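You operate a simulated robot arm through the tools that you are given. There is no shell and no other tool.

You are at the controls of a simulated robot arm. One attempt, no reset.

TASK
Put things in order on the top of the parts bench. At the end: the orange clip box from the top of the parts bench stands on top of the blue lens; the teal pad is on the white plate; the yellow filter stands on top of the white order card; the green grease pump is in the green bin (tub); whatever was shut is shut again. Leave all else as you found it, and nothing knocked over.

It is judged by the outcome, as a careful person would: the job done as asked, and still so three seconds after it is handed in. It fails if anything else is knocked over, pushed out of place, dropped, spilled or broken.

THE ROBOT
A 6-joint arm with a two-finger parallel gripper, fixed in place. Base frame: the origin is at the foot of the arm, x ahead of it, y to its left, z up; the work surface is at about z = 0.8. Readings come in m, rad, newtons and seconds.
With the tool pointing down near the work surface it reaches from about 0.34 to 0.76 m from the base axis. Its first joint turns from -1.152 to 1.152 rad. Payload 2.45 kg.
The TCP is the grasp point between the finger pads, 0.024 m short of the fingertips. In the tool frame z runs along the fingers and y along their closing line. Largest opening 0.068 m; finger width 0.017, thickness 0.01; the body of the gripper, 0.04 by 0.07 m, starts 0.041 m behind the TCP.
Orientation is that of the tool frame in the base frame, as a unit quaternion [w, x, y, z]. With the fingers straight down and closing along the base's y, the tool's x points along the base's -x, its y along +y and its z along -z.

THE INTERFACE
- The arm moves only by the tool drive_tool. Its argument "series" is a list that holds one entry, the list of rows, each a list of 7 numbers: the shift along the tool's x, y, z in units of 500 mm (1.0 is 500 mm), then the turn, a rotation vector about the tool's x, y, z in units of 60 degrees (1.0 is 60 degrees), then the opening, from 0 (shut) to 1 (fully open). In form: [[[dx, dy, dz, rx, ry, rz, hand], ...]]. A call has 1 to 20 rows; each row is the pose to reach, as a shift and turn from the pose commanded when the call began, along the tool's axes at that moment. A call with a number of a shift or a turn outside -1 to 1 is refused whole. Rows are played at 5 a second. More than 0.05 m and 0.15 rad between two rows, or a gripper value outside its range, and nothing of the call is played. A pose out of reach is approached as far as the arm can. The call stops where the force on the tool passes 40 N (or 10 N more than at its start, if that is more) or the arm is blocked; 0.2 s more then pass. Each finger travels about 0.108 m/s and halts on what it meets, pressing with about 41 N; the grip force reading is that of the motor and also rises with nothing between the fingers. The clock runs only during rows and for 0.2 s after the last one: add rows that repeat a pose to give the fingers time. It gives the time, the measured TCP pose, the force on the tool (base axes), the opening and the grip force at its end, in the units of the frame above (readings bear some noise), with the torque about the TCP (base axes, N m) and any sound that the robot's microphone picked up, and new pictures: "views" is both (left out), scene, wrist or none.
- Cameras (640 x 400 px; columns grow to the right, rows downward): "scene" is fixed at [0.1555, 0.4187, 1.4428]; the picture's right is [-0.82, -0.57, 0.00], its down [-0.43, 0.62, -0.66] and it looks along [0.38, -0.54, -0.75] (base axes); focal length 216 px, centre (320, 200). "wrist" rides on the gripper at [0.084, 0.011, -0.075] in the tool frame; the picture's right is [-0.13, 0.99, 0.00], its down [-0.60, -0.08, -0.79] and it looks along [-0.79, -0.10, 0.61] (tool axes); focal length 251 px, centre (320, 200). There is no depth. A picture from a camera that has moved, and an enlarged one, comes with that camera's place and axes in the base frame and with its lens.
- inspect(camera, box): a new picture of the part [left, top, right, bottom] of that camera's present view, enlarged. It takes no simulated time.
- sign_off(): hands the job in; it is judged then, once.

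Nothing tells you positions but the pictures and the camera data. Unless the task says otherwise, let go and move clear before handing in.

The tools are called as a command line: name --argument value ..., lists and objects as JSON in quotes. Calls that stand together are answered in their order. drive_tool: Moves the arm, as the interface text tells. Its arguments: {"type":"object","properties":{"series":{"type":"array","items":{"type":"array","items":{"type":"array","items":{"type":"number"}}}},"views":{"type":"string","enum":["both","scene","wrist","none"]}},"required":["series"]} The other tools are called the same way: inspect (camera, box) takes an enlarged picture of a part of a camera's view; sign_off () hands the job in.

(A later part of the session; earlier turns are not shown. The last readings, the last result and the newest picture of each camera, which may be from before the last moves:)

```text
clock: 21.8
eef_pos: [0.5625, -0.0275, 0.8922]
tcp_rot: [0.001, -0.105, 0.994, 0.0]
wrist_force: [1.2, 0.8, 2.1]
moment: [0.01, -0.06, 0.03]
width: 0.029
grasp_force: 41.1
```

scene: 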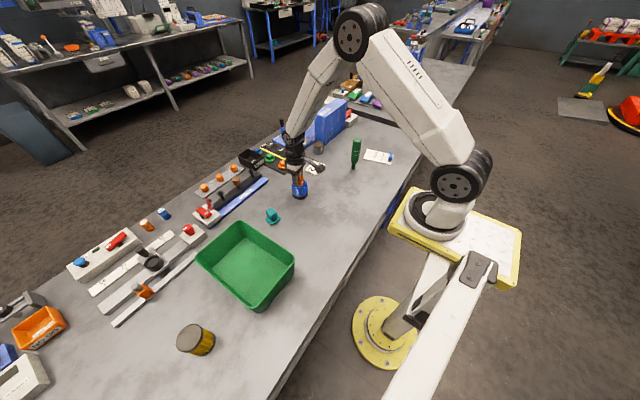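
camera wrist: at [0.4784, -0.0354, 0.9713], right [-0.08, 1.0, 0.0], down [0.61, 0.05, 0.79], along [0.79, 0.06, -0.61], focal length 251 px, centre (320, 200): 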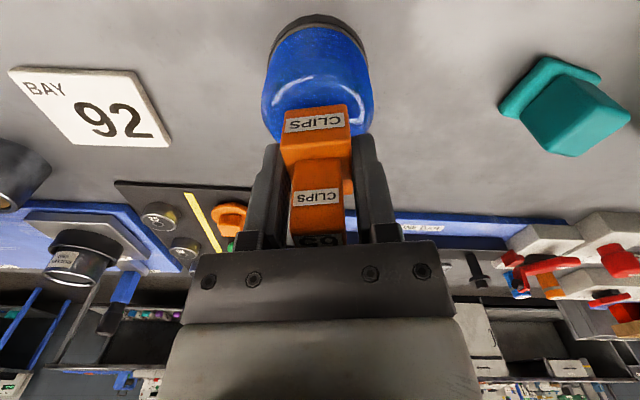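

drive_tool --series '[[[0, 0, -0.003, 0, 0, 0, 0.45], [0, 0, -0.003, 0, 0, 0, 0.5], [0, 0, -0.003, 0, 0, 0, 0.6], [0, 0, -0.003, 0, 0, 0, 0.75], [0, 0, -0.003, 0, 0, 0, 0.9], [0, 0, -0.003, 0, 0, 0, 0.9]]]' --views "both"

inspect --camera "scene" --box '[285, 165, 320, 200]'

inspect --camera "wrist" --box '[220, 50, 420, 250]'

```text
clock: 23.2
eef_pos: [0.5628, -0.0273, 0.8921]
tcp_rot: [0.001, -0.105, 0.994, 0.0]
wrist_force: [0.5, 0.1, 0.3]
moment: [0.04, 0.02, -0.02]
width: 0.061
grasp_force: 0.0
camera wrist: at [0.4785, -0.0352, 0.9675], right [-0.08, 1.0, 0.0], down [0.61, 0.05, 0.79], along [0.79, 0.06, -0.61], focal length 251 px, centre (320, 200)
```

scene: 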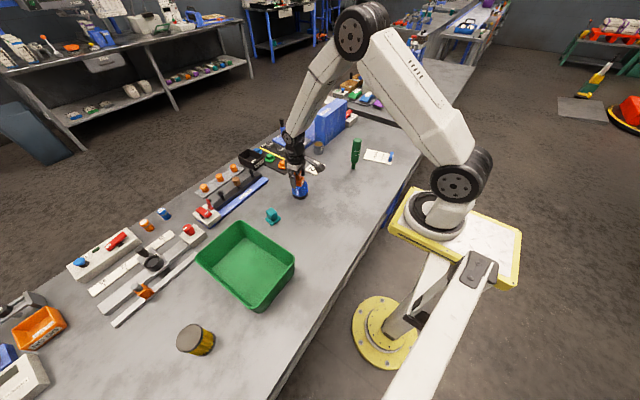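
wrist: 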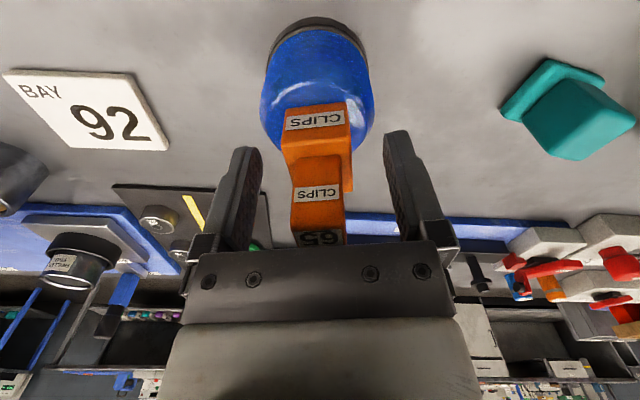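

```text
11.43 times, centred on (302, 182) of scene
camera zoom: at [0.1555, 0.4187, 1.4428], right [-0.82, -0.57, 0.0], down [-0.43, 0.62, -0.66], along [0.38, -0.54, -0.75], focal length 2472 px, centre (520, 400)
```

zoom: 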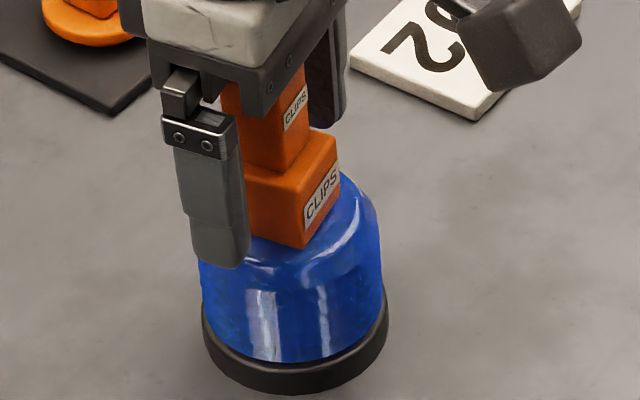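

```text
2.00 times, centred on (320, 150) of wrist
camera zoom: at [0.4785, -0.0352, 0.9675], right [-0.08, 1.0, 0.0], down [0.61, 0.05, 0.79], along [0.79, 0.06, -0.61], focal length 503 px, centre (320, 300)
```

zoom: 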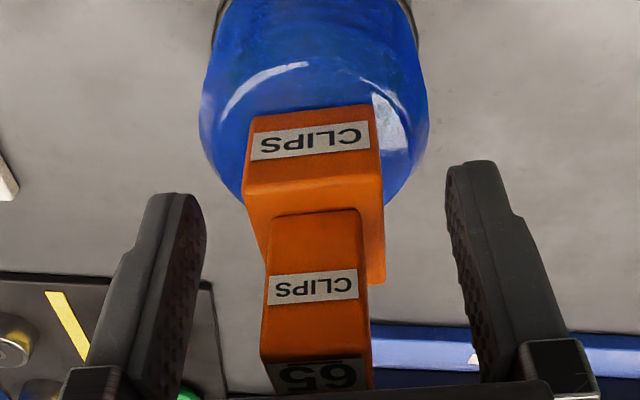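

The clip box stands on the lens. I raise straight up clear of it, then move over the teal pad near (0.565, 0.131) and turn to its yaw.

drive_tool --series '[[[0, 0, -0.03, 0, 0, 0, 0.9], [0, 0, -0.08, 0, 0, 0, 0.9], [0, 0, -0.15, 0, 0, 0, 1], [0, 0, -0.22, 0, 0, 0, 1], [-0.0116, 0.0515, -0.22, 0, 0, 0.06, 1], [-0.0232, 0.103, -0.22, 0, 0, 0.12, 1], [-0.0348, 0.1546, -0.22, 0, 0, 0.18, 1], [-0.0464, 0.206, -0.22, 0, 0, 0.24, 1], [-0.058, 0.2577, -0.22, 0, 0, 0.3, 1], [-0.0696, 0.3092, -0.2, 0, 0, 0.367, 1], [-0.0696, 0.3092, -0.15, 0, 0, 0.367, 1], [-0.0696, 0.3092, -0.136, 0, 0, 0.367, 1], [-0.0696, 0.3092, -0.136, 0, 0, 0.367, 1]]]' --views "both"

inspect --camera "scene" --box '[280, 160, 320, 205]'

inspect --camera "wrist" --box '[270, 0, 370, 100]'

```text
clock: 26.0
eef_pos: [0.5636, 0.1299, 0.9601]
tcp_rot: [0.0, 0.087, 0.996, 0.0]
wrist_force: [-0.7, 0.1, 0.4]
moment: [-0.02, -0.01, 0.02]
width: 0.0676
grasp_force: 0.0
camera wrist: at [0.4833, 0.155, 1.0352], right [0.3, 0.95, 0.0], down [0.58, -0.18, 0.79], along [0.76, -0.24, -0.61], focal length 251 px, centre (320, 200)
```

scene: 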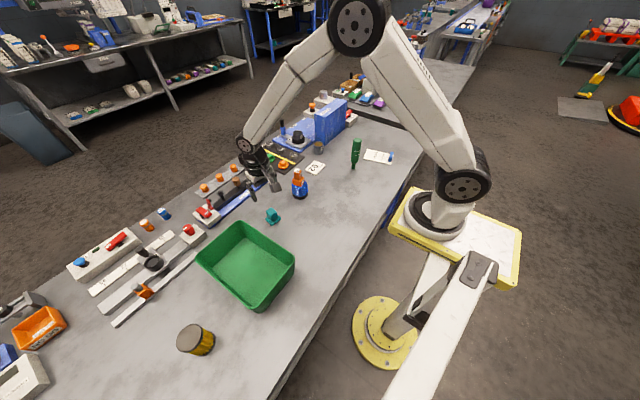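
wrist: 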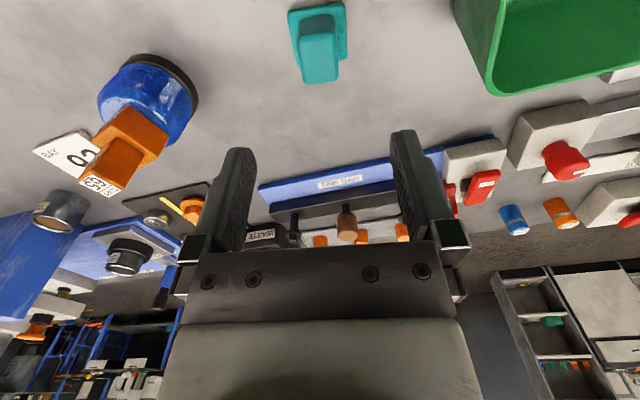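

```text
8.89 times, centred on (300, 182) of scene
camera zoom: at [0.1555, 0.4187, 1.4428], right [-0.82, -0.57, 0.0], down [-0.43, 0.62, -0.66], along [0.38, -0.54, -0.75], focal length 1923 px, centre (498, 356)
```

zoom: 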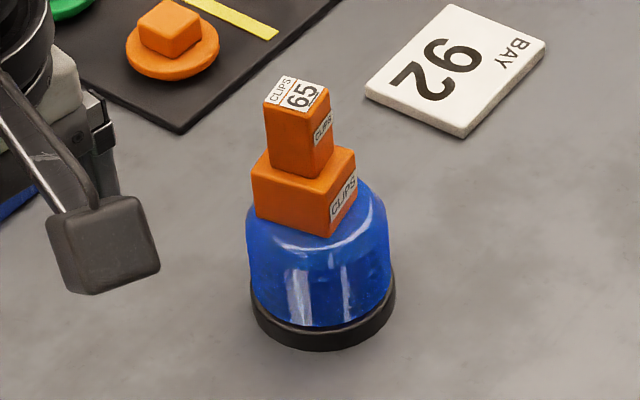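

```text
4.00 times, centred on (320, 50) of wrist
camera zoom: at [0.4833, 0.155, 1.0352], right [0.3, 0.95, 0.0], down [0.58, -0.18, 0.79], along [0.76, -0.24, -0.61], focal length 1006 px, centre (320, 800)
```

zoom: 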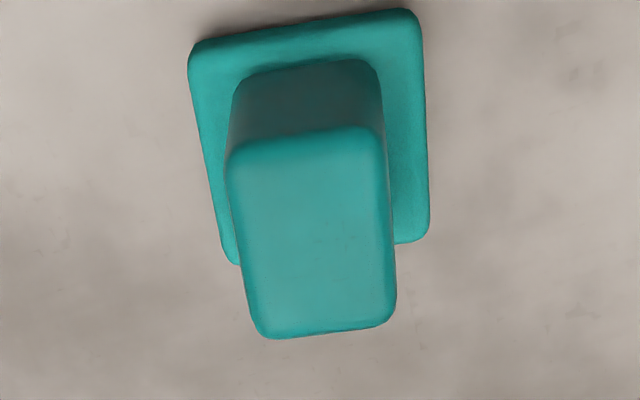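

The clip box stands squarely on the lens. The teal pad's block is centred near (0.5615, 0.130), yaw -10°, and is about 0.027 wide; I descend with the tips above its base plate and close.

drive_tool --series '[[[0.0048, -0.0014, 0.06, 0, 0, 0, 1], [0.0048, -0.0014, 0.13, 0, 0, 0, 1], [0.0048, -0.0014, 0.19, 0, 0, 0, 1], [0.0048, -0.0014, 0.225, 0, 0, 0, 1], [0.0048, -0.0014, 0.24, 0, 0, 0, 1], [0.0048, -0.0014, 0.24, 0, 0, 0, 1], [0.0048, -0.0014, 0.24, 0, 0, 0, 0], [0.0048, -0.0014, 0.24, 0, 0, 0, 0], [0.0048, -0.0014, 0.24, 0, 0, 0, 0], [0.0048, -0.0014, 0.24, 0, 0, 0, 0]]]' --views "both"

inspect --camera "wrist" --box '[220, 50, 420, 250]'

```text
clock: 28.2
eef_pos: [0.5605, 0.1309, 0.8412]
tcp_rot: [0.002, 0.087, 0.996, 0.0]
wrist_force: [-0.7, 0.7, 1.1]
moment: [-0.01, 0.01, 0.01]
width: 0.027
grasp_force: 40.7
camera wrist: at [0.4808, 0.1551, 0.9154], right [0.3, 0.95, 0.0], down [0.58, -0.18, 0.79], along [0.76, -0.24, -0.61], focal length 251 px, centre (320, 200)
```

scene: 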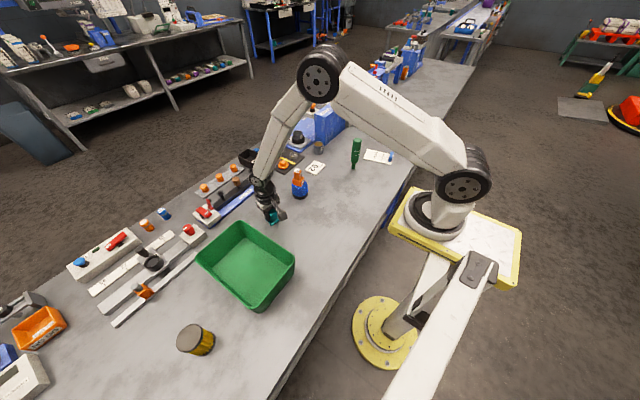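
wrist: 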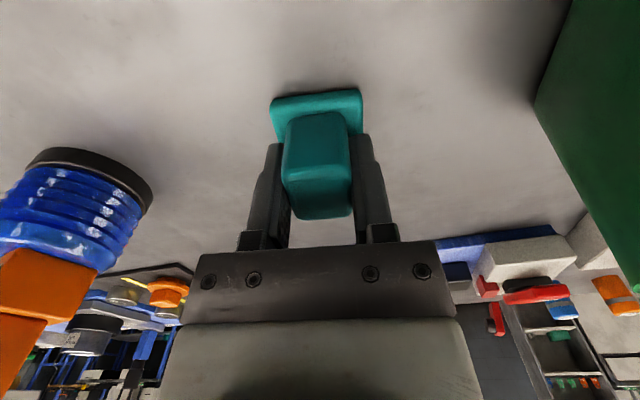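

```text
2.00 times, centred on (320, 150) of wrist
camera zoom: at [0.4808, 0.1551, 0.9154], right [0.3, 0.95, 0.0], down [0.58, -0.18, 0.79], along [0.76, -0.24, -0.61], focal length 503 px, centre (320, 300)
```

zoom: 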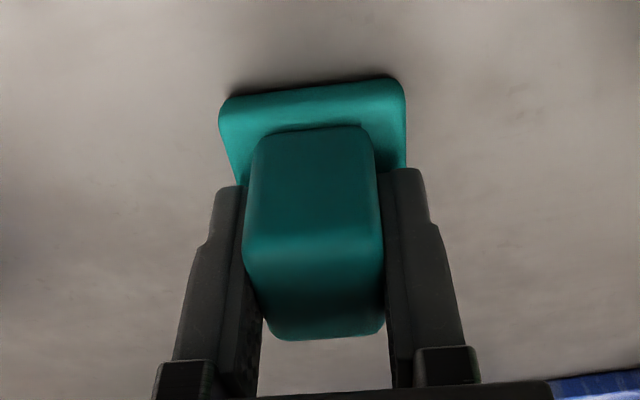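

The pad's block is gripped at 0.027. I lift slowly first and check it stays held.

drive_tool --series '[[[0, 0, -0.006, 0, 0, 0, 0], [0, 0, -0.014, 0, 0, 0, 0], [0, 0, -0.024, 0, 0, 0, 0], [0, 0, -0.036, 0, 0, 0, 0], [0, 0, -0.05, 0, 0, 0, 0], [0, 0, -0.05, 0, 0, 0, 0]]]' --views "wrist"

```text
clock: 29.6
eef_pos: [0.5613, 0.1307, 0.8657]
tcp_rot: [0.001, 0.087, 0.996, 0.001]
wrist_force: [0.8, 0.7, -0.3]
moment: [0.01, 0.02, 0.01]
width: 0.0272
grasp_force: 40.7
camera wrist: at [0.4812, 0.1554, 0.9406], right [0.3, 0.95, 0.0], down [0.58, -0.18, 0.79], along [0.76, -0.24, -0.61], focal length 251 px, centre (320, 200)
```

wrist: 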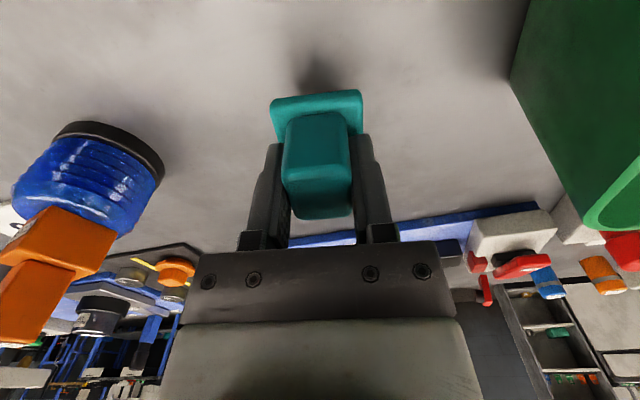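

The pad is held. I lift it well above the clip box and carry it over to the BAY 92 plate at about (0.6025, -0.190), turning to yaw 0.

drive_tool --series '[[[0, 0, -0.05, 0, 0, 0, 0], [0, 0, -0.12, 0, 0, 0, 0], [0, 0, -0.2, 0, 0, 0, 0], [0, 0, -0.28, 0, 0, 0, 0], [0, 0, -0.35, 0, 0, 0, 0], [0, 0, -0.37, 0, 0, 0, 0], [-0.0096, -0.031, -0.37, 0, 0, 0, 0], [-0.0289, -0.0927, -0.37, 0, 0, 0, 0], [-0.0481, -0.1545, -0.37, 0, 0, 0, 0], [-0.0674, -0.2164, -0.37, 0, 0, -0.02, 0], [-0.0866, -0.2782, -0.37, 0, 0, -0.05, 0], [-0.1059, -0.34, -0.37, 0, 0, -0.08, 0], [-0.1251, -0.4018, -0.37, 0, 0, -0.11, 0], [-0.1444, -0.4636, -0.37, 0, 0, -0.14, 0], [-0.1636, -0.5255, -0.37, 0, 0, -0.16, 0], [-0.1829, -0.5873, -0.37, 0, 0, -0.167, 0], [-0.1925, -0.6182, -0.37, 0, 0, -0.167, 0], [-0.1925, -0.6182, -0.37, 0, 0, -0.167, 0]]]' --views "both"

```text
clock: 33.4
eef_pos: [0.6029, -0.1926, 1.0517]
tcp_rot: [0.0, 0.0, 1.0, 0.0]
wrist_force: [-0.1, 0.3, -0.5]
moment: [0.02, 0.0, 0.0]
width: 0.0271
grasp_force: 40.5
camera wrist: at [0.5187, -0.1814, 1.126], right [0.13, 0.99, 0.0], down [0.6, -0.08, 0.79], along [0.79, -0.1, -0.61], focal length 251 px, centre (320, 200)
```

scene: 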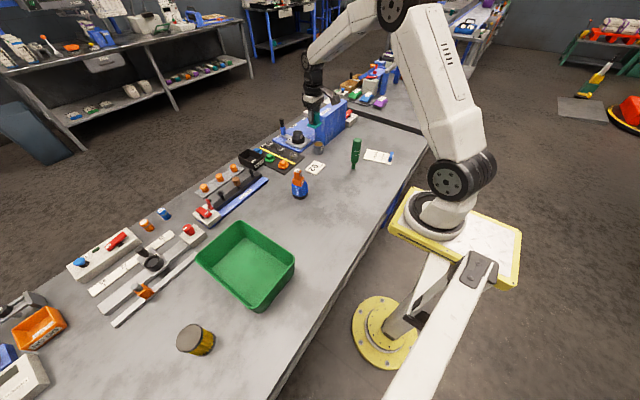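
wrist: 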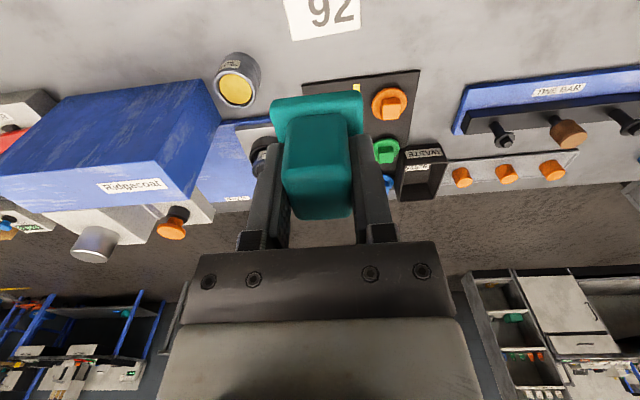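

The pad is above the plate at z≈1.05. I descend to about 2 cm above the plate and check alignment.

drive_tool --series '[[[0, 0, 0.05, 0, 0, 0, 0], [0, 0, 0.12, 0, 0, 0, 0], [0, 0, 0.19, 0, 0, 0, 0], [0, 0, 0.26, 0, 0, 0, 0], [0, 0, 0.32, 0, 0, 0, 0], [0, 0, 0.35, 0, 0, 0, 0], [0, 0, 0.364, 0, 0, 0, 0], [0, 0, 0.364, 0, 0, 0, 0]]]' --views "both"

inspect --camera "scene" --box '[290, 140, 340, 185]'

inspect --camera "wrist" --box '[220, 20, 420, 220]'

```text
clock: 35.2
eef_pos: [0.6025, -0.1901, 0.8685]
tcp_rot: [0.001, 0.001, 1.0, 0.0]
wrist_force: [-0.4, -0.6, -0.3]
moment: [-0.02, -0.02, 0.02]
width: 0.0271
grasp_force: 41.3
camera wrist: at [0.519, -0.1805, 0.9427], right [0.13, 0.99, 0.0], down [0.6, -0.08, 0.79], along [0.79, -0.1, -0.61], focal length 251 px, centre (320, 200)
```

scene: 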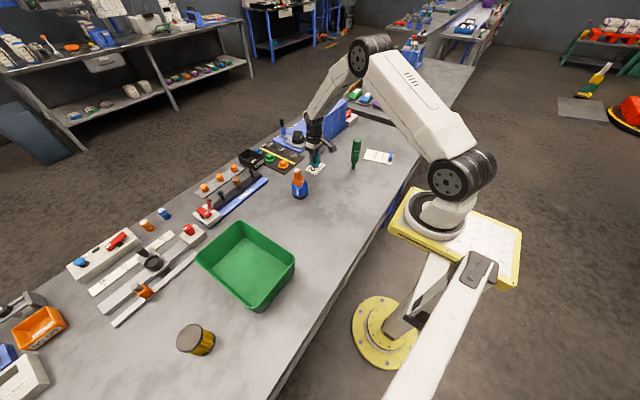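
wrist: 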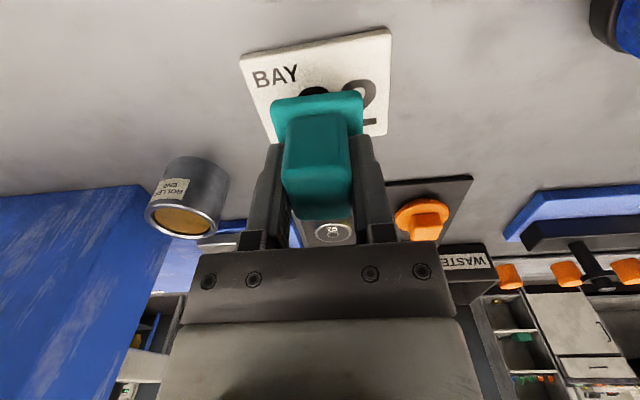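

```text
8.89 times, centred on (315, 162) of scene
camera zoom: at [0.1555, 0.4187, 1.4428], right [-0.82, -0.57, 0.0], down [-0.43, 0.62, -0.66], along [0.38, -0.54, -0.75], focal length 1923 px, centre (364, 533)
```

zoom: 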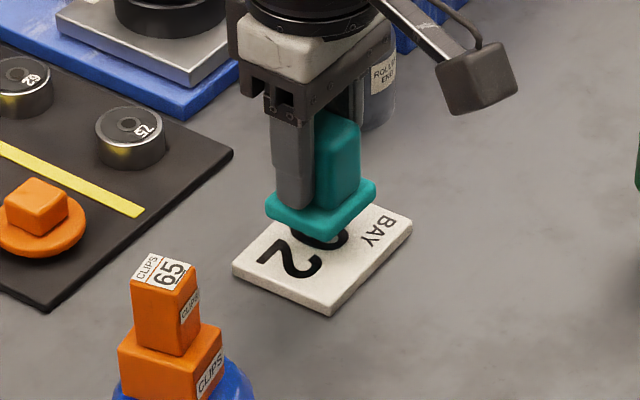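

```text
2.00 times, centred on (320, 120) of wrist
camera zoom: at [0.519, -0.1805, 0.9427], right [0.13, 0.99, 0.0], down [0.6, -0.08, 0.79], along [0.79, -0.1, -0.61], focal length 503 px, centre (320, 360)
```

zoom: 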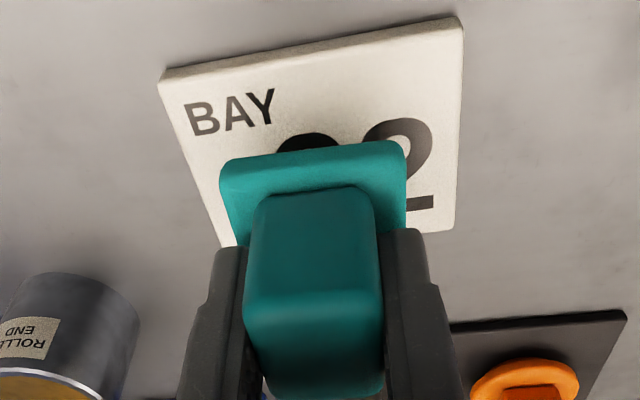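

The pad is centred over the plate. I lower gradually, watching for contact.

drive_tool --series '[[[0, 0, 0.014, 0, 0, 0, 0], [0, 0, 0.024, 0, 0, 0, 0], [0, 0, 0.032, 0, 0, 0, 0], [0, 0, 0.036, 0, 0, 0, 0], [0, 0, 0.036, 0, 0, 0, 0]]]' --views "none"

```text
clock: 36.4
eef_pos: [0.6038, -0.1907, 0.8486]
tcp_rot: [0.001, 0.0, 1.0, 0.0]
wrist_force: [0.1, 0.3, -0.6]
moment: [0.01, 0.02, 0.01]
width: 0.027
grasp_force: 41.2
```

drive_tool --series '[[[0, 0, 0.002, 0, 0, 0, 0], [0, 0, 0.004, 0, 0, 0, 0], [0, 0, 0.004, 0, 0, 0, 0]]]' --views "none"

```text
clock: 37.2
eef_pos: [0.603, -0.1908, 0.8482]
tcp_rot: [0.0, 0.0, 1.0, 0.0]
wrist_force: [-2.8, 0.9, 9.3]
moment: [0.03, 0.16, -0.02]
width: 0.0272
grasp_force: 41.9
```

Contact at about 9 N. I ease up slightly and release.

drive_tool --series '[[[0, 0, -0.0014, 0, 0, 0, 0], [0, 0, -0.0014, 0, 0, 0, 0], [0, 0, -0.0014, 0, 0, 0, 0.42], [0, 0, -0.0014, 0, 0, 0, 0.48], [0, 0, -0.0014, 0, 0, 0, 0.6], [0, 0, -0.0014, 0, 0, 0, 0.7], [0, 0, -0.0014, 0, 0, 0, 0.8], [0, 0, -0.0014, 0, 0, 0, 0.8]]]' --views "both"

inspect --camera "scene" --box '[290, 140, 340, 185]'

```text
clock: 39.0
eef_pos: [0.603, -0.1905, 0.8488]
tcp_rot: [0.001, -0.001, 1.0, 0.0]
wrist_force: [-0.5, 0.8, 0.8]
moment: [0.0, 0.0, -0.03]
width: 0.0543
grasp_force: 0.1
camera wrist: at [0.5196, -0.1804, 0.924], right [0.13, 0.99, 0.0], down [0.6, -0.08, 0.79], along [0.79, -0.1, -0.61], focal length 251 px, centre (320, 200)
```

scene: 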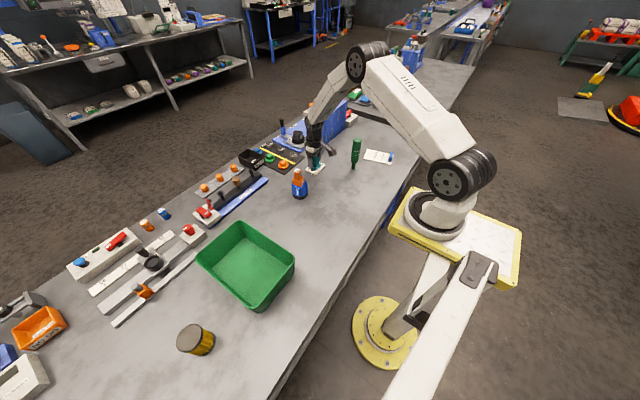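
wrist: 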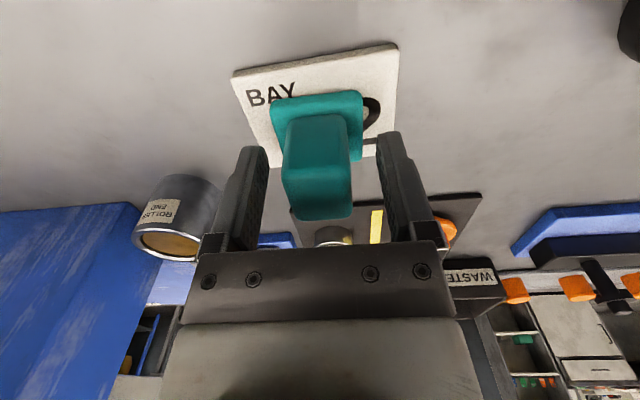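

```text
8.89 times, centred on (315, 162) of scene
camera zoom: at [0.1555, 0.4187, 1.4428], right [-0.82, -0.57, 0.0], down [-0.43, 0.62, -0.66], along [0.38, -0.54, -0.75], focal length 1923 px, centre (364, 533)
```

zoom: 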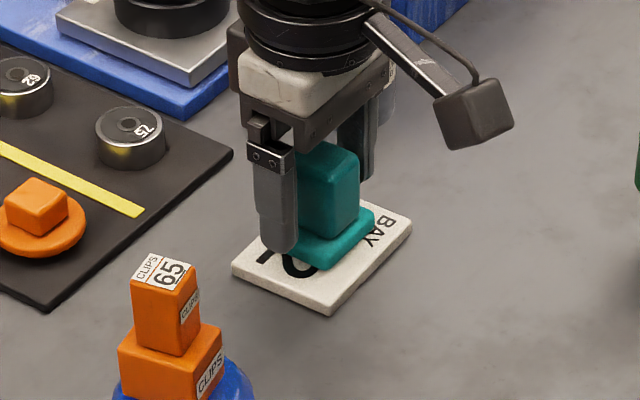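

The teal pad sits on the plate. I raise clear and move above the grease pump near (0.462, -0.287) to measure it.

drive_tool --series '[[[0, 0, -0.03, 0, 0, 0, 0.8], [0, 0, -0.1, 0, 0, 0, 0.9], [0, 0, -0.18, 0, 0, 0, 1], [0, 0, -0.26, 0, 0, 0, 1], [0, 0, -0.34, 0, 0, 0, 1], [0, 0, -0.42, 0, 0, 0, 1], [0.047, -0.032, -0.42, 0, 0, 0, 1], [0.094, -0.064, -0.42, 0, 0, 0, 1], [0.141, -0.096, -0.42, 0, 0, 0, 1], [0.188, -0.129, -0.42, 0, 0, 0, 1], [0.235, -0.161, -0.42, 0, 0, 0, 1], [0.282, -0.193, -0.42, 0, 0, 0, 1], [0.282, -0.193, -0.42, 0, 0, 0, 1]]]' --views "both"

inspect --camera "scene" --box '[280, 140, 340, 205]'

inspect --camera "wrist" --box '[240, 0, 400, 120]'

```text
clock: 41.8
eef_pos: [0.4612, -0.2858, 1.0578]
tcp_rot: [0.0, 0.0, 1.0, 0.0]
wrist_force: [0.0, -0.6, 0.4]
moment: [0.0, -0.01, -0.01]
width: 0.0681
grasp_force: 0.1
camera wrist: at [0.3775, -0.2765, 1.1341], right [0.13, 0.99, 0.0], down [0.6, -0.08, 0.79], along [0.79, -0.1, -0.61], focal length 251 px, centre (320, 200)
```

scene: 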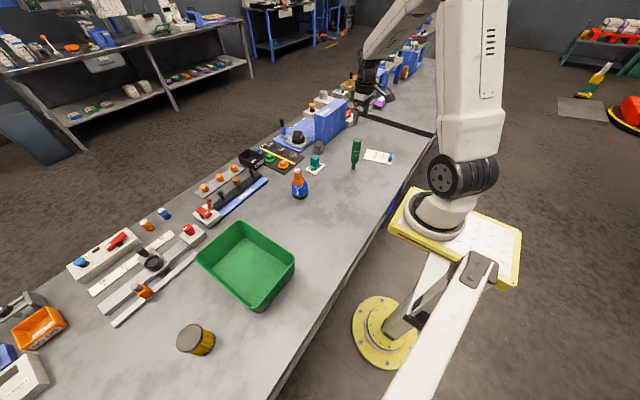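
wrist: 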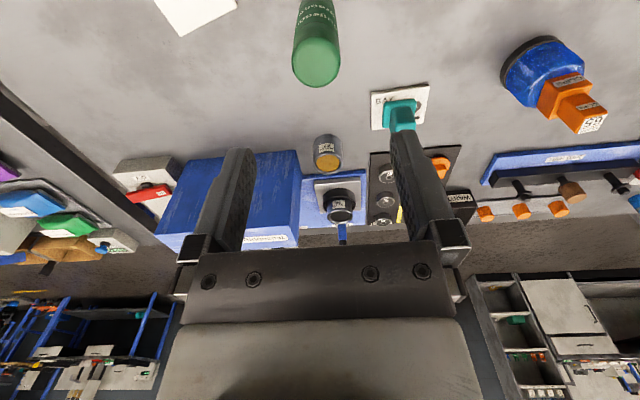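

```text
6.15 times, centred on (310, 172) of scene
camera zoom: at [0.1555, 0.4187, 1.4428], right [-0.82, -0.57, 0.0], down [-0.43, 0.62, -0.66], along [0.38, -0.54, -0.75], focal length 1331 px, centre (382, 369)
```

zoom: 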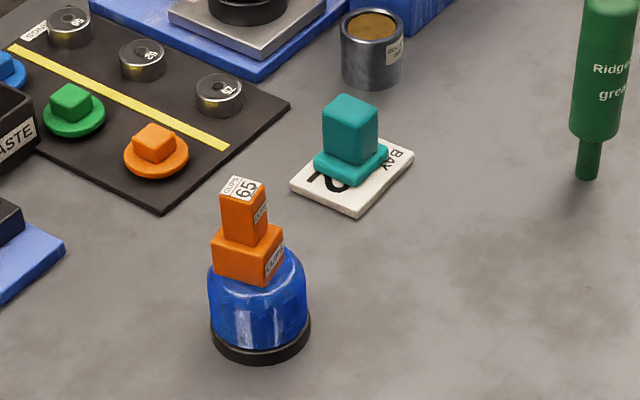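

```text
3.33 times, centred on (320, 60) of wrist
camera zoom: at [0.3775, -0.2765, 1.1341], right [0.13, 0.99, 0.0], down [0.6, -0.08, 0.79], along [0.79, -0.1, -0.61], focal length 838 px, centre (320, 667)
```

zoom: 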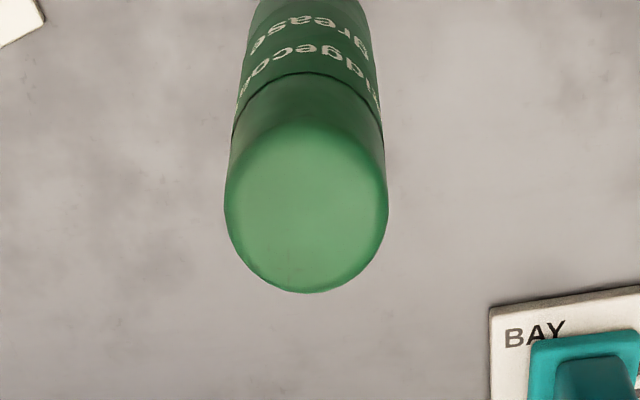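

Clip box and pad both look right. The pump's top disc appears about 3 mm to the left of the TCP; I correct and descend so the tips just come level with the pump's top, then check again.

drive_tool --series '[[[0.004, -0.006, 0.04, 0, 0, 0, 1], [0.004, -0.006, 0.1, 0, 0, 0, 1], [0.004, -0.006, 0.14, 0, 0, 0, 1], [0.004, -0.006, 0.17, 0, 0, 0, 1], [0.004, -0.006, 0.17, 0, 0, 0, 1]]]' --views "both"

inspect --camera "scene" --box '[325, 120, 385, 175]'

inspect --camera "wrist" --box '[220, 20, 420, 260]'

```text
clock: 43.0
eef_pos: [0.4598, -0.2904, 0.9762]
tcp_rot: [0.001, 0.0, 1.0, 0.0]
wrist_force: [-0.6, -0.4, -0.5]
moment: [0.01, 0.02, -0.01]
width: 0.0682
grasp_force: 0.0
camera wrist: at [0.3761, -0.2799, 1.0497], right [0.13, 0.99, 0.0], down [0.6, -0.08, 0.79], along [0.79, -0.1, -0.61], focal length 251 px, centre (320, 200)
```

scene: 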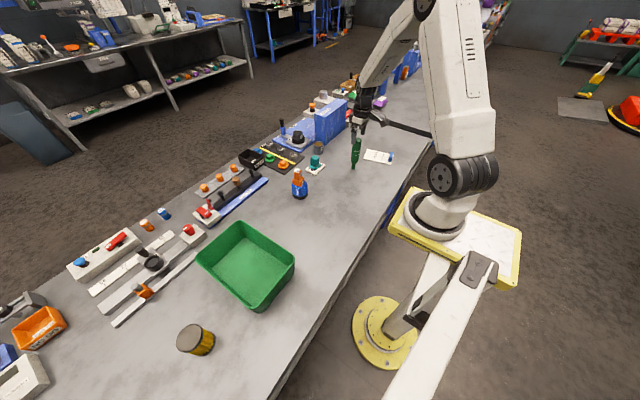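
wrist: 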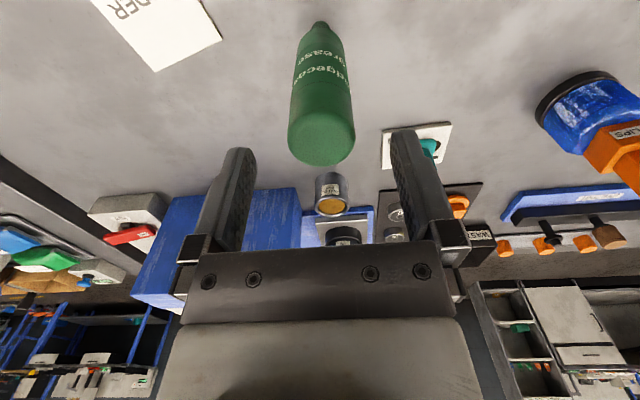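

```text
7.27 times, centred on (355, 148) of scene
camera zoom: at [0.1555, 0.4187, 1.4428], right [-0.82, -0.57, 0.0], down [-0.43, 0.62, -0.66], along [0.38, -0.54, -0.75], focal length 1573 px, centre (66, 582)
```

zoom: 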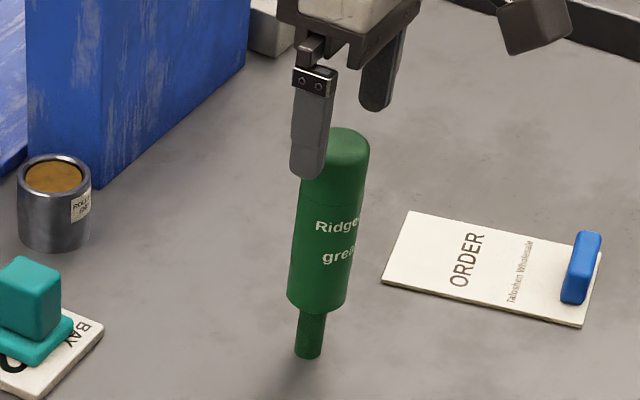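

```text
1.67 times, centred on (320, 140) of wrist
camera zoom: at [0.3761, -0.2799, 1.0497], right [0.13, 0.99, 0.0], down [0.6, -0.08, 0.79], along [0.79, -0.1, -0.61], focal length 419 px, centre (320, 300)
```

zoom: 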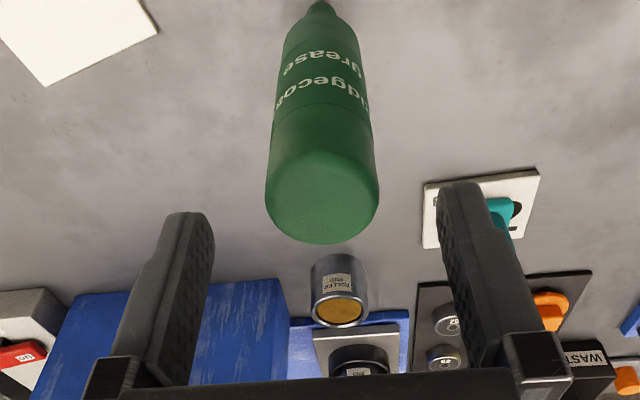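

The pump is lined up under the gripper in both directions, with its top at about 0.946. I descend around the body and close gently in stages.

drive_tool --series '[[[0, 0, 0.03, 0, 0, 0, 1], [0, 0, 0.07, 0, 0, 0, 1], [0, 0, 0.105, 0, 0, 0, 1], [0, 0, 0.124, 0, 0, 0, 1], [0, 0, 0.124, 0, 0, 0, 1], [0, 0, 0.124, 0, 0, 0, 0.8], [0, 0, 0.124, 0, 0, 0, 0.7], [0, 0, 0.124, 0, 0, 0, 0.63], [0, 0, 0.124, 0, 0, 0, 0.58], [0, 0, 0.124, 0, 0, 0, 0.55], [0, 0, 0.124, 0, 0, 0, 0.52], [0, 0, 0.124, 0, 0, 0, 0.3], [0, 0, 0.124, 0, 0, 0, 0], [0, 0, 0.124, 0, 0, 0, 0]]]' --views "both"

inspect --camera "scene" --box '[325, 120, 385, 175]'

inspect --camera "wrist" --box '[220, 20, 420, 260]'

```text
clock: 46.0
eef_pos: [0.4591, -0.2911, 0.9114]
tcp_rot: [0.001, 0.0, 1.0, 0.0]
wrist_force: [0.4, 2.4, 1.3]
moment: [0.08, 0.0, 0.0]
width: 0.035
grasp_force: 41.3
camera wrist: at [0.3759, -0.2796, 0.9868], right [0.13, 0.99, 0.0], down [0.6, -0.08, 0.79], along [0.79, -0.1, -0.61], focal length 251 px, centre (320, 200)
```

scene: 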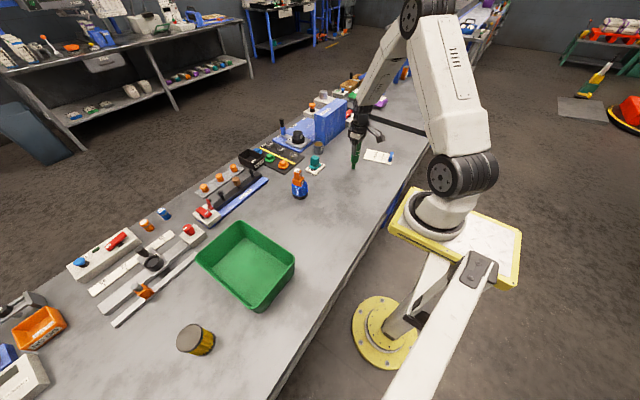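
wrist: 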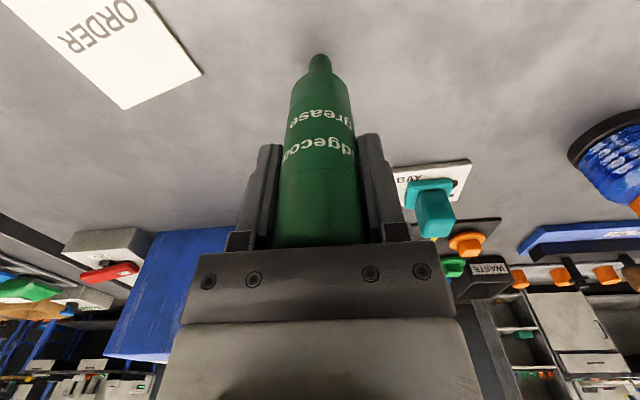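

```text
7.27 times, centred on (355, 148) of scene
camera zoom: at [0.1555, 0.4187, 1.4428], right [-0.82, -0.57, 0.0], down [-0.43, 0.62, -0.66], along [0.38, -0.54, -0.75], focal length 1573 px, centre (66, 582)
```

zoom: 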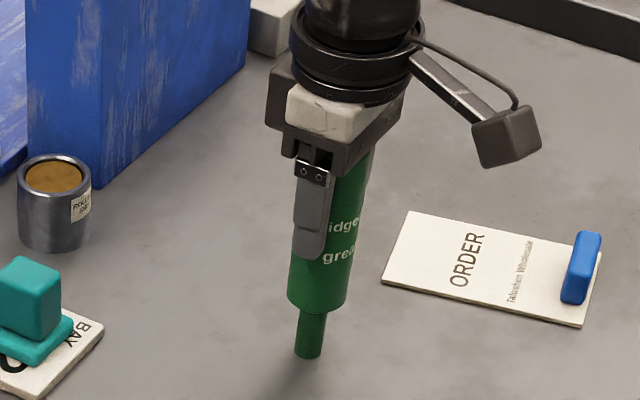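

```text
1.67 times, centred on (320, 140) of wrist
camera zoom: at [0.3759, -0.2796, 0.9868], right [0.13, 0.99, 0.0], down [0.6, -0.08, 0.79], along [0.79, -0.1, -0.61], focal length 419 px, centre (320, 300)
```

zoom: 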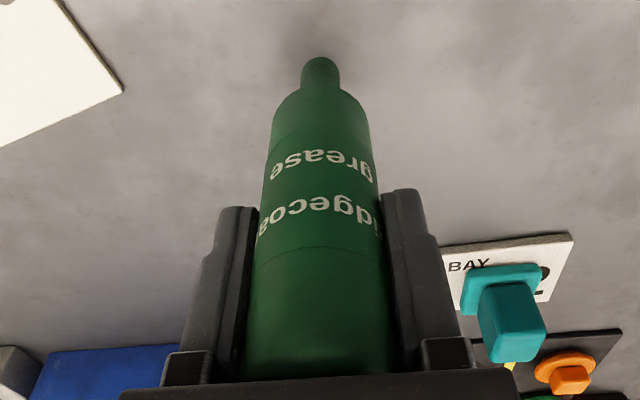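

The pump is gripped at 0.035. I lift slowly, then up to travelling height.

drive_tool --series '[[[0, 0, -0.006, 0, 0, 0, 0], [0, 0, -0.014, 0, 0, 0, 0], [0, 0, -0.024, 0, 0, 0, 0], [0, 0, -0.036, 0, 0, 0, 0], [0, 0, -0.05, 0, 0, 0, 0], [0, 0, -0.07, 0, 0, 0, 0], [0, 0, -0.1, 0, 0, 0, 0], [0, 0, -0.14, 0, 0, 0, 0], [0, 0, -0.18, 0, 0, 0, 0], [0, 0, -0.22, 0, 0, 0, 0], [0, 0, -0.26, 0, 0, 0, 0], [0, 0, -0.3, 0, 0, 0, 0], [0, 0, -0.3, 0, 0, 0, 0]]]' --views "both"

```text
clock: 48.8
eef_pos: [0.459, -0.2909, 1.0628]
tcp_rot: [0.001, 0.001, 1.0, 0.0]
wrist_force: [-0.1, 0.0, -2.9]
moment: [-0.03, -0.01, 0.05]
width: 0.0351
grasp_force: 41.7
camera wrist: at [0.3759, -0.2808, 1.1371], right [0.13, 0.99, 0.0], down [0.6, -0.08, 0.79], along [0.79, -0.1, -0.61], focal length 251 px, centre (320, 200)
```

scene: 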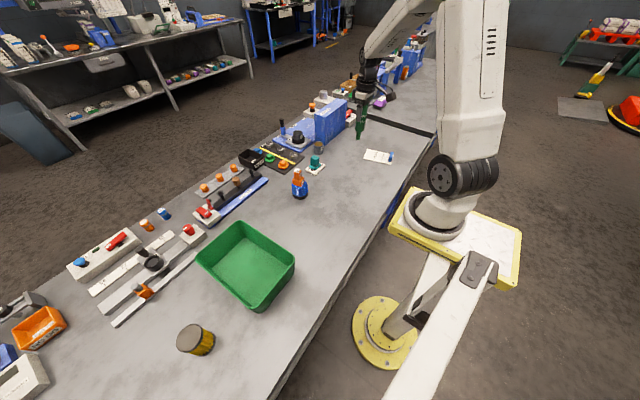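
wrist: 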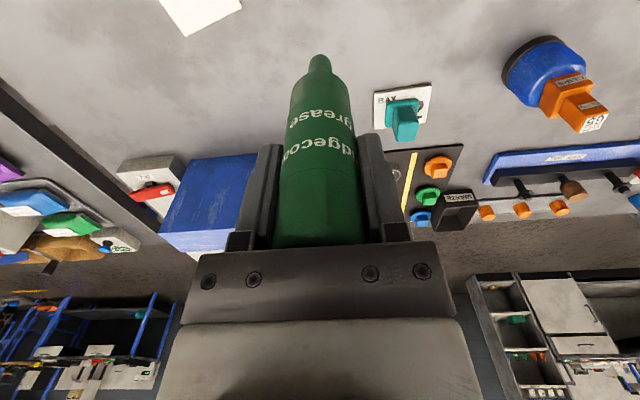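

The pump is held securely (about 3 N). I carry it across toward the bin at a height that clears everything.

drive_tool --series '[[[0, 0.03, 0, 0, 0, 0, 0], [0, 0.08, 0, 0, 0, 0, 0], [0, 0.14, 0, 0, 0, 0, 0], [0, 0.2, 0, 0, 0, 0, 0], [0, 0.26, 0, 0, 0, 0, 0], [0, 0.32, 0, 0, 0, 0, 0], [-0.005, 0.38, 0, 0, 0, 0, 0], [-0.01, 0.44, 0, 0, 0, 0, 0], [-0.015, 0.5, 0, 0, 0, 0, 0], [-0.02, 0.56, 0, 0, 0, 0, 0], [-0.025, 0.62, 0, 0, 0, 0, 0], [-0.03, 0.68, 0, 0, 0, 0, 0], [-0.035, 0.74, 0, 0, 0, 0, 0], [-0.04, 0.79, 0, 0, 0, 0, 0], [-0.04, 0.82, 0, 0, 0, 0, 0], [-0.04, 0.82, 0, 0, 0, 0, 0]]]' --views "both"

```text
clock: 52.2
eef_pos: [0.4795, 0.1203, 1.0617]
tcp_rot: [0.001, 0.0, 1.0, 0.0]
wrist_force: [0.3, 0.4, -3.3]
moment: [-0.02, 0.01, 0.01]
width: 0.0348
grasp_force: 40.7
camera wrist: at [0.3955, 0.1303, 1.1372], right [0.13, 0.99, 0.0], down [0.6, -0.08, 0.79], along [0.79, -0.1, -0.61], focal length 251 px, centre (320, 200)
```

scene: 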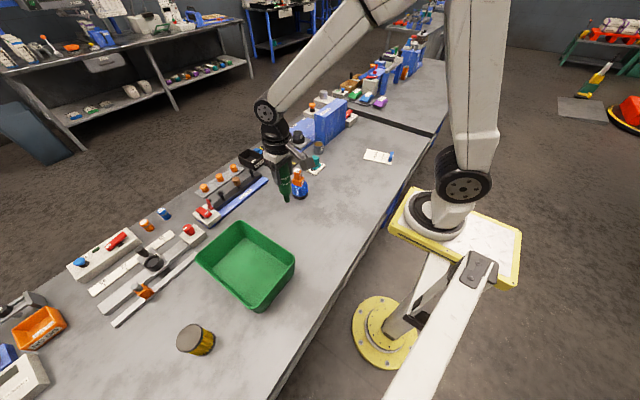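
wrist: 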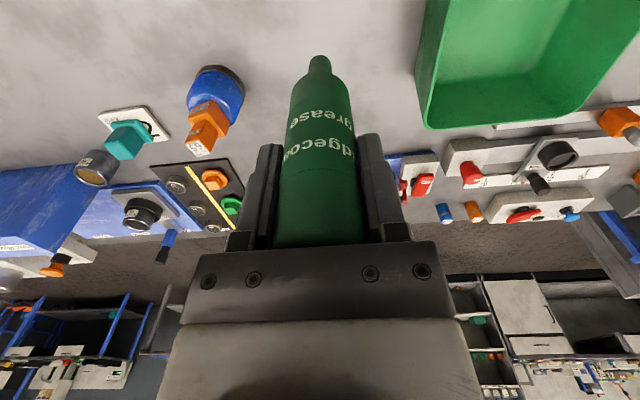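

Still held and upright. I continue to above the bin centre at about (0.488, 0.307).

drive_tool --series '[[[0, 0.03, 0, 0, 0, 0, 0], [-0.003, 0.08, 0, 0, 0, 0, 0], [-0.006, 0.14, 0, 0, 0, 0, 0], [-0.009, 0.2, 0, 0, 0, 0, 0], [-0.012, 0.26, 0, 0, 0, 0, 0], [-0.015, 0.32, 0, 0, 0, 0, 0], [-0.017, 0.36, 0, 0, 0, 0, 0], [-0.017, 0.374, 0, 0, 0, 0, 0], [-0.017, 0.374, 0, 0, 0, 0, 0], [-0.017, 0.374, 0, 0, 0, 0, 0]]]' --views "both"

inspect --camera "scene" --box '[170, 130, 330, 320]'

```text
clock: 54.4
eef_pos: [0.4891, 0.3069, 1.063]
tcp_rot: [0.001, 0.0, 1.0, 0.0]
wrist_force: [-1.1, -0.2, -3.3]
moment: [0.01, -0.02, 0.02]
width: 0.0353
grasp_force: 41.0
camera wrist: at [0.4048, 0.3175, 1.1374], right [0.13, 0.99, 0.0], down [0.6, -0.08, 0.79], along [0.79, -0.1, -0.61], focal length 251 px, centre (320, 200)
```

scene: 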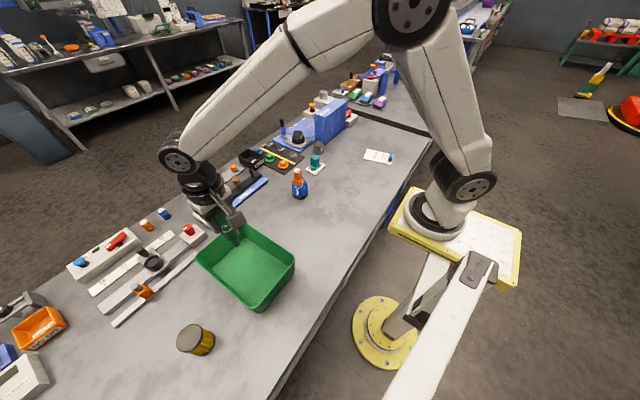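
wrist: 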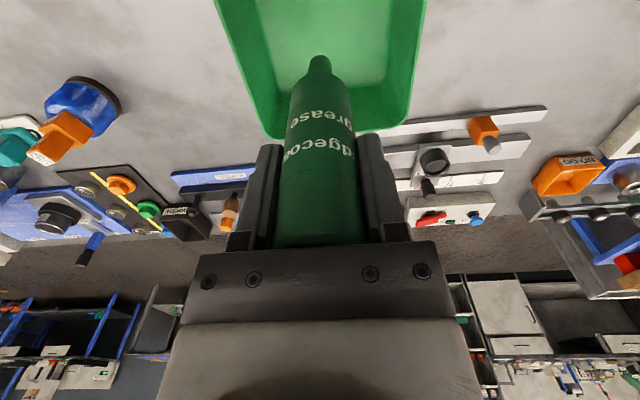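

```text
2.11 times, centred on (250, 225) of scene
camera zoom: at [0.1555, 0.4187, 1.4428], right [-0.82, -0.57, 0.0], down [-0.43, 0.62, -0.66], along [0.38, -0.54, -0.75], focal length 455 px, centre (467, 147)
```

zoom: 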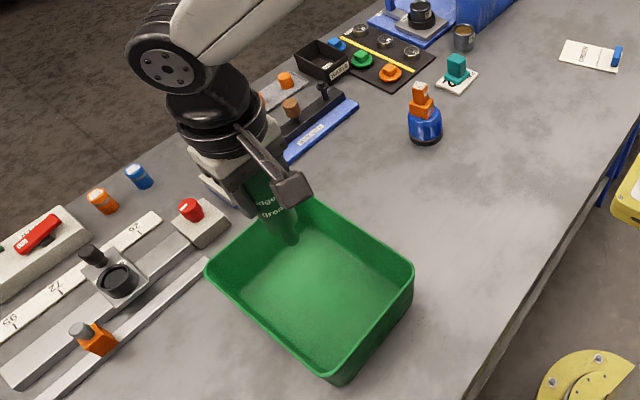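

The pump is over the bin centre. I descend to just above the bin floor.

drive_tool --series '[[[0, 0, 0.03, 0, 0, 0, 0], [0, 0, 0.08, 0, 0, 0, 0], [0, 0, 0.13, 0, 0, 0, 0], [0, 0, 0.18, 0, 0, 0, 0], [0, 0, 0.22, 0, 0, 0, 0], [0, 0, 0.25, 0, 0, 0, 0], [0, 0, 0.266, 0, 0, 0, 0], [0, 0, 0.266, 0, 0, 0, 0]]]' --views "both"

inspect --camera "scene" --box '[190, 190, 310, 320]'

inspect --camera "wrist" --box '[160, 0, 480, 250]'

```text
clock: 56.2
eef_pos: [0.4884, 0.3058, 0.9285]
tcp_rot: [0.001, 0.0, 1.0, 0.001]
wrist_force: [0.3, 0.5, -2.4]
moment: [-0.03, -0.01, 0.0]
width: 0.0354
grasp_force: 40.9
camera wrist: at [0.4046, 0.3174, 1.0039], right [0.13, 0.99, 0.0], down [0.6, -0.08, 0.79], along [0.79, -0.1, -0.61], focal length 251 px, centre (320, 200)
```

scene: 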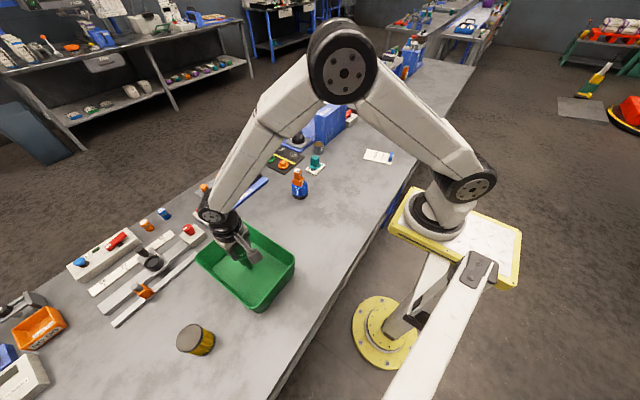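
wrist: 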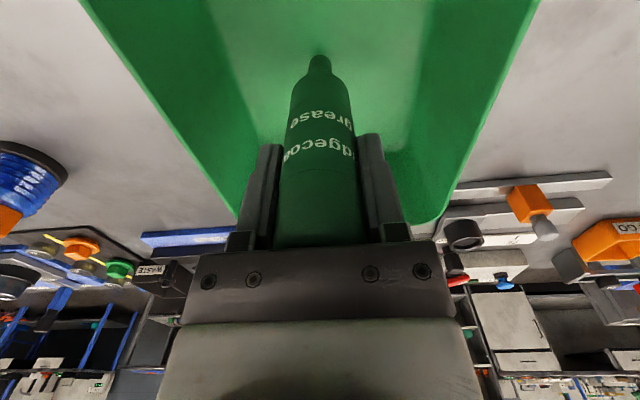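

```text
3.08 times, centred on (250, 255) of scene
camera zoom: at [0.1556, 0.4187, 1.4428], right [-0.82, -0.57, 0.0], down [-0.43, 0.62, -0.66], along [0.38, -0.54, -0.75], focal length 666 px, centre (535, 31)
```

zoom: 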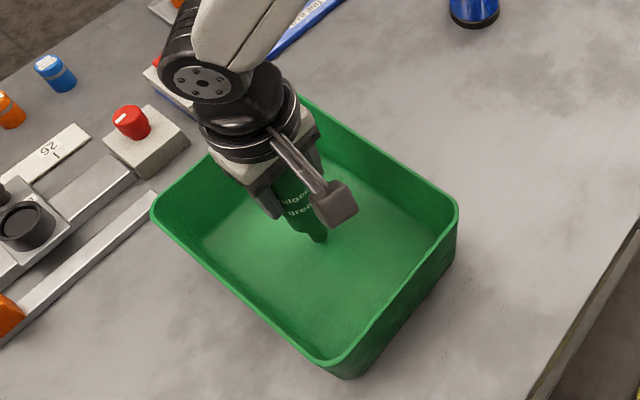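

```text
1.60 times, centred on (320, 125) of wrist
camera zoom: at [0.4046, 0.3174, 1.0039], right [0.13, 0.99, 0.0], down [0.6, -0.08, 0.79], along [0.79, -0.1, -0.61], focal length 402 px, centre (320, 320)
```

zoom: 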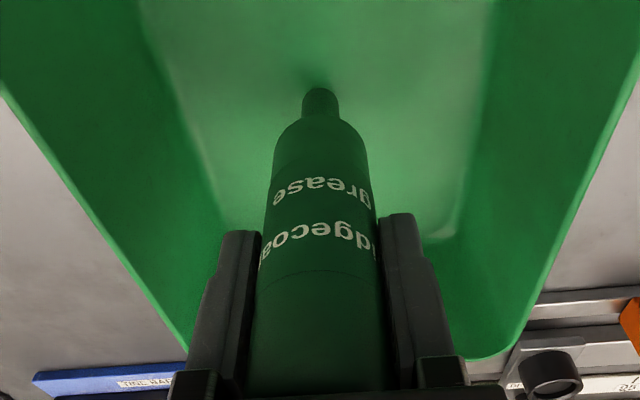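

The pump's nozzle is about 1–1.5 cm above the bin floor. I lower it in small steps until contact.

drive_tool --series '[[[0, 0, 0.006, 0, 0, 0, 0], [0, 0, 0.01, 0, 0, 0, 0], [0, 0, 0.014, 0, 0, 0, 0], [0, 0, 0.014, 0, 0, 0, 0]]]' --views "none"

```text
clock: 57.2
eef_pos: [0.4883, 0.3063, 0.9211]
tcp_rot: [0.0, 0.0, 1.0, 0.0]
wrist_force: [0.3, -0.4, -2.7]
moment: [-0.04, 0.01, -0.01]
width: 0.0351
grasp_force: 40.9
```

drive_tool --series '[[[0, 0, 0.003, 0, 0, 0, 0], [0, 0, 0.006, 0, 0, 0, 0], [0, 0, 0.006, 0, 0, 0, 0]]]' --views "none"

```text
clock: 58.0
eef_pos: [0.4883, 0.3083, 0.9195]
tcp_rot: [0.001, 0.0, 1.0, -0.001]
wrist_force: [-0.4, -0.4, -3.3]
moment: [-0.01, -0.02, 0.0]
width: 0.0351
grasp_force: 40.6
```

drive_tool --series '[[[0, 0, 0.002, 0, 0, 0, 0], [0, 0, 0.004, 0, 0, 0, 0], [0, 0, 0.004, 0, 0, 0, 0]]]' --views "none"

```text
clock: 58.8
eef_pos: [0.488, 0.3057, 0.9165]
tcp_rot: [0.0, 0.0, 1.0, 0.0]
wrist_force: [-0.1, -0.4, -2.2]
moment: [0.02, 0.01, 0.0]
width: 0.035
grasp_force: 40.6
```

drive_tool --series '[[[0, 0, 0.002, 0, 0, 0, 0], [0, 0, 0.003, 0, 0, 0, 0], [0, 0, 0.003, 0, 0, 0, 0]]]' --views "none"

```text
clock: 59.6
eef_pos: [0.4888, 0.3075, 0.9156]
tcp_rot: [0.0, -0.001, 1.0, 0.001]
wrist_force: [-1.5, -0.8, 0.9]
moment: [-0.09, 0.12, -0.01]
width: 0.035
grasp_force: 41.2
```

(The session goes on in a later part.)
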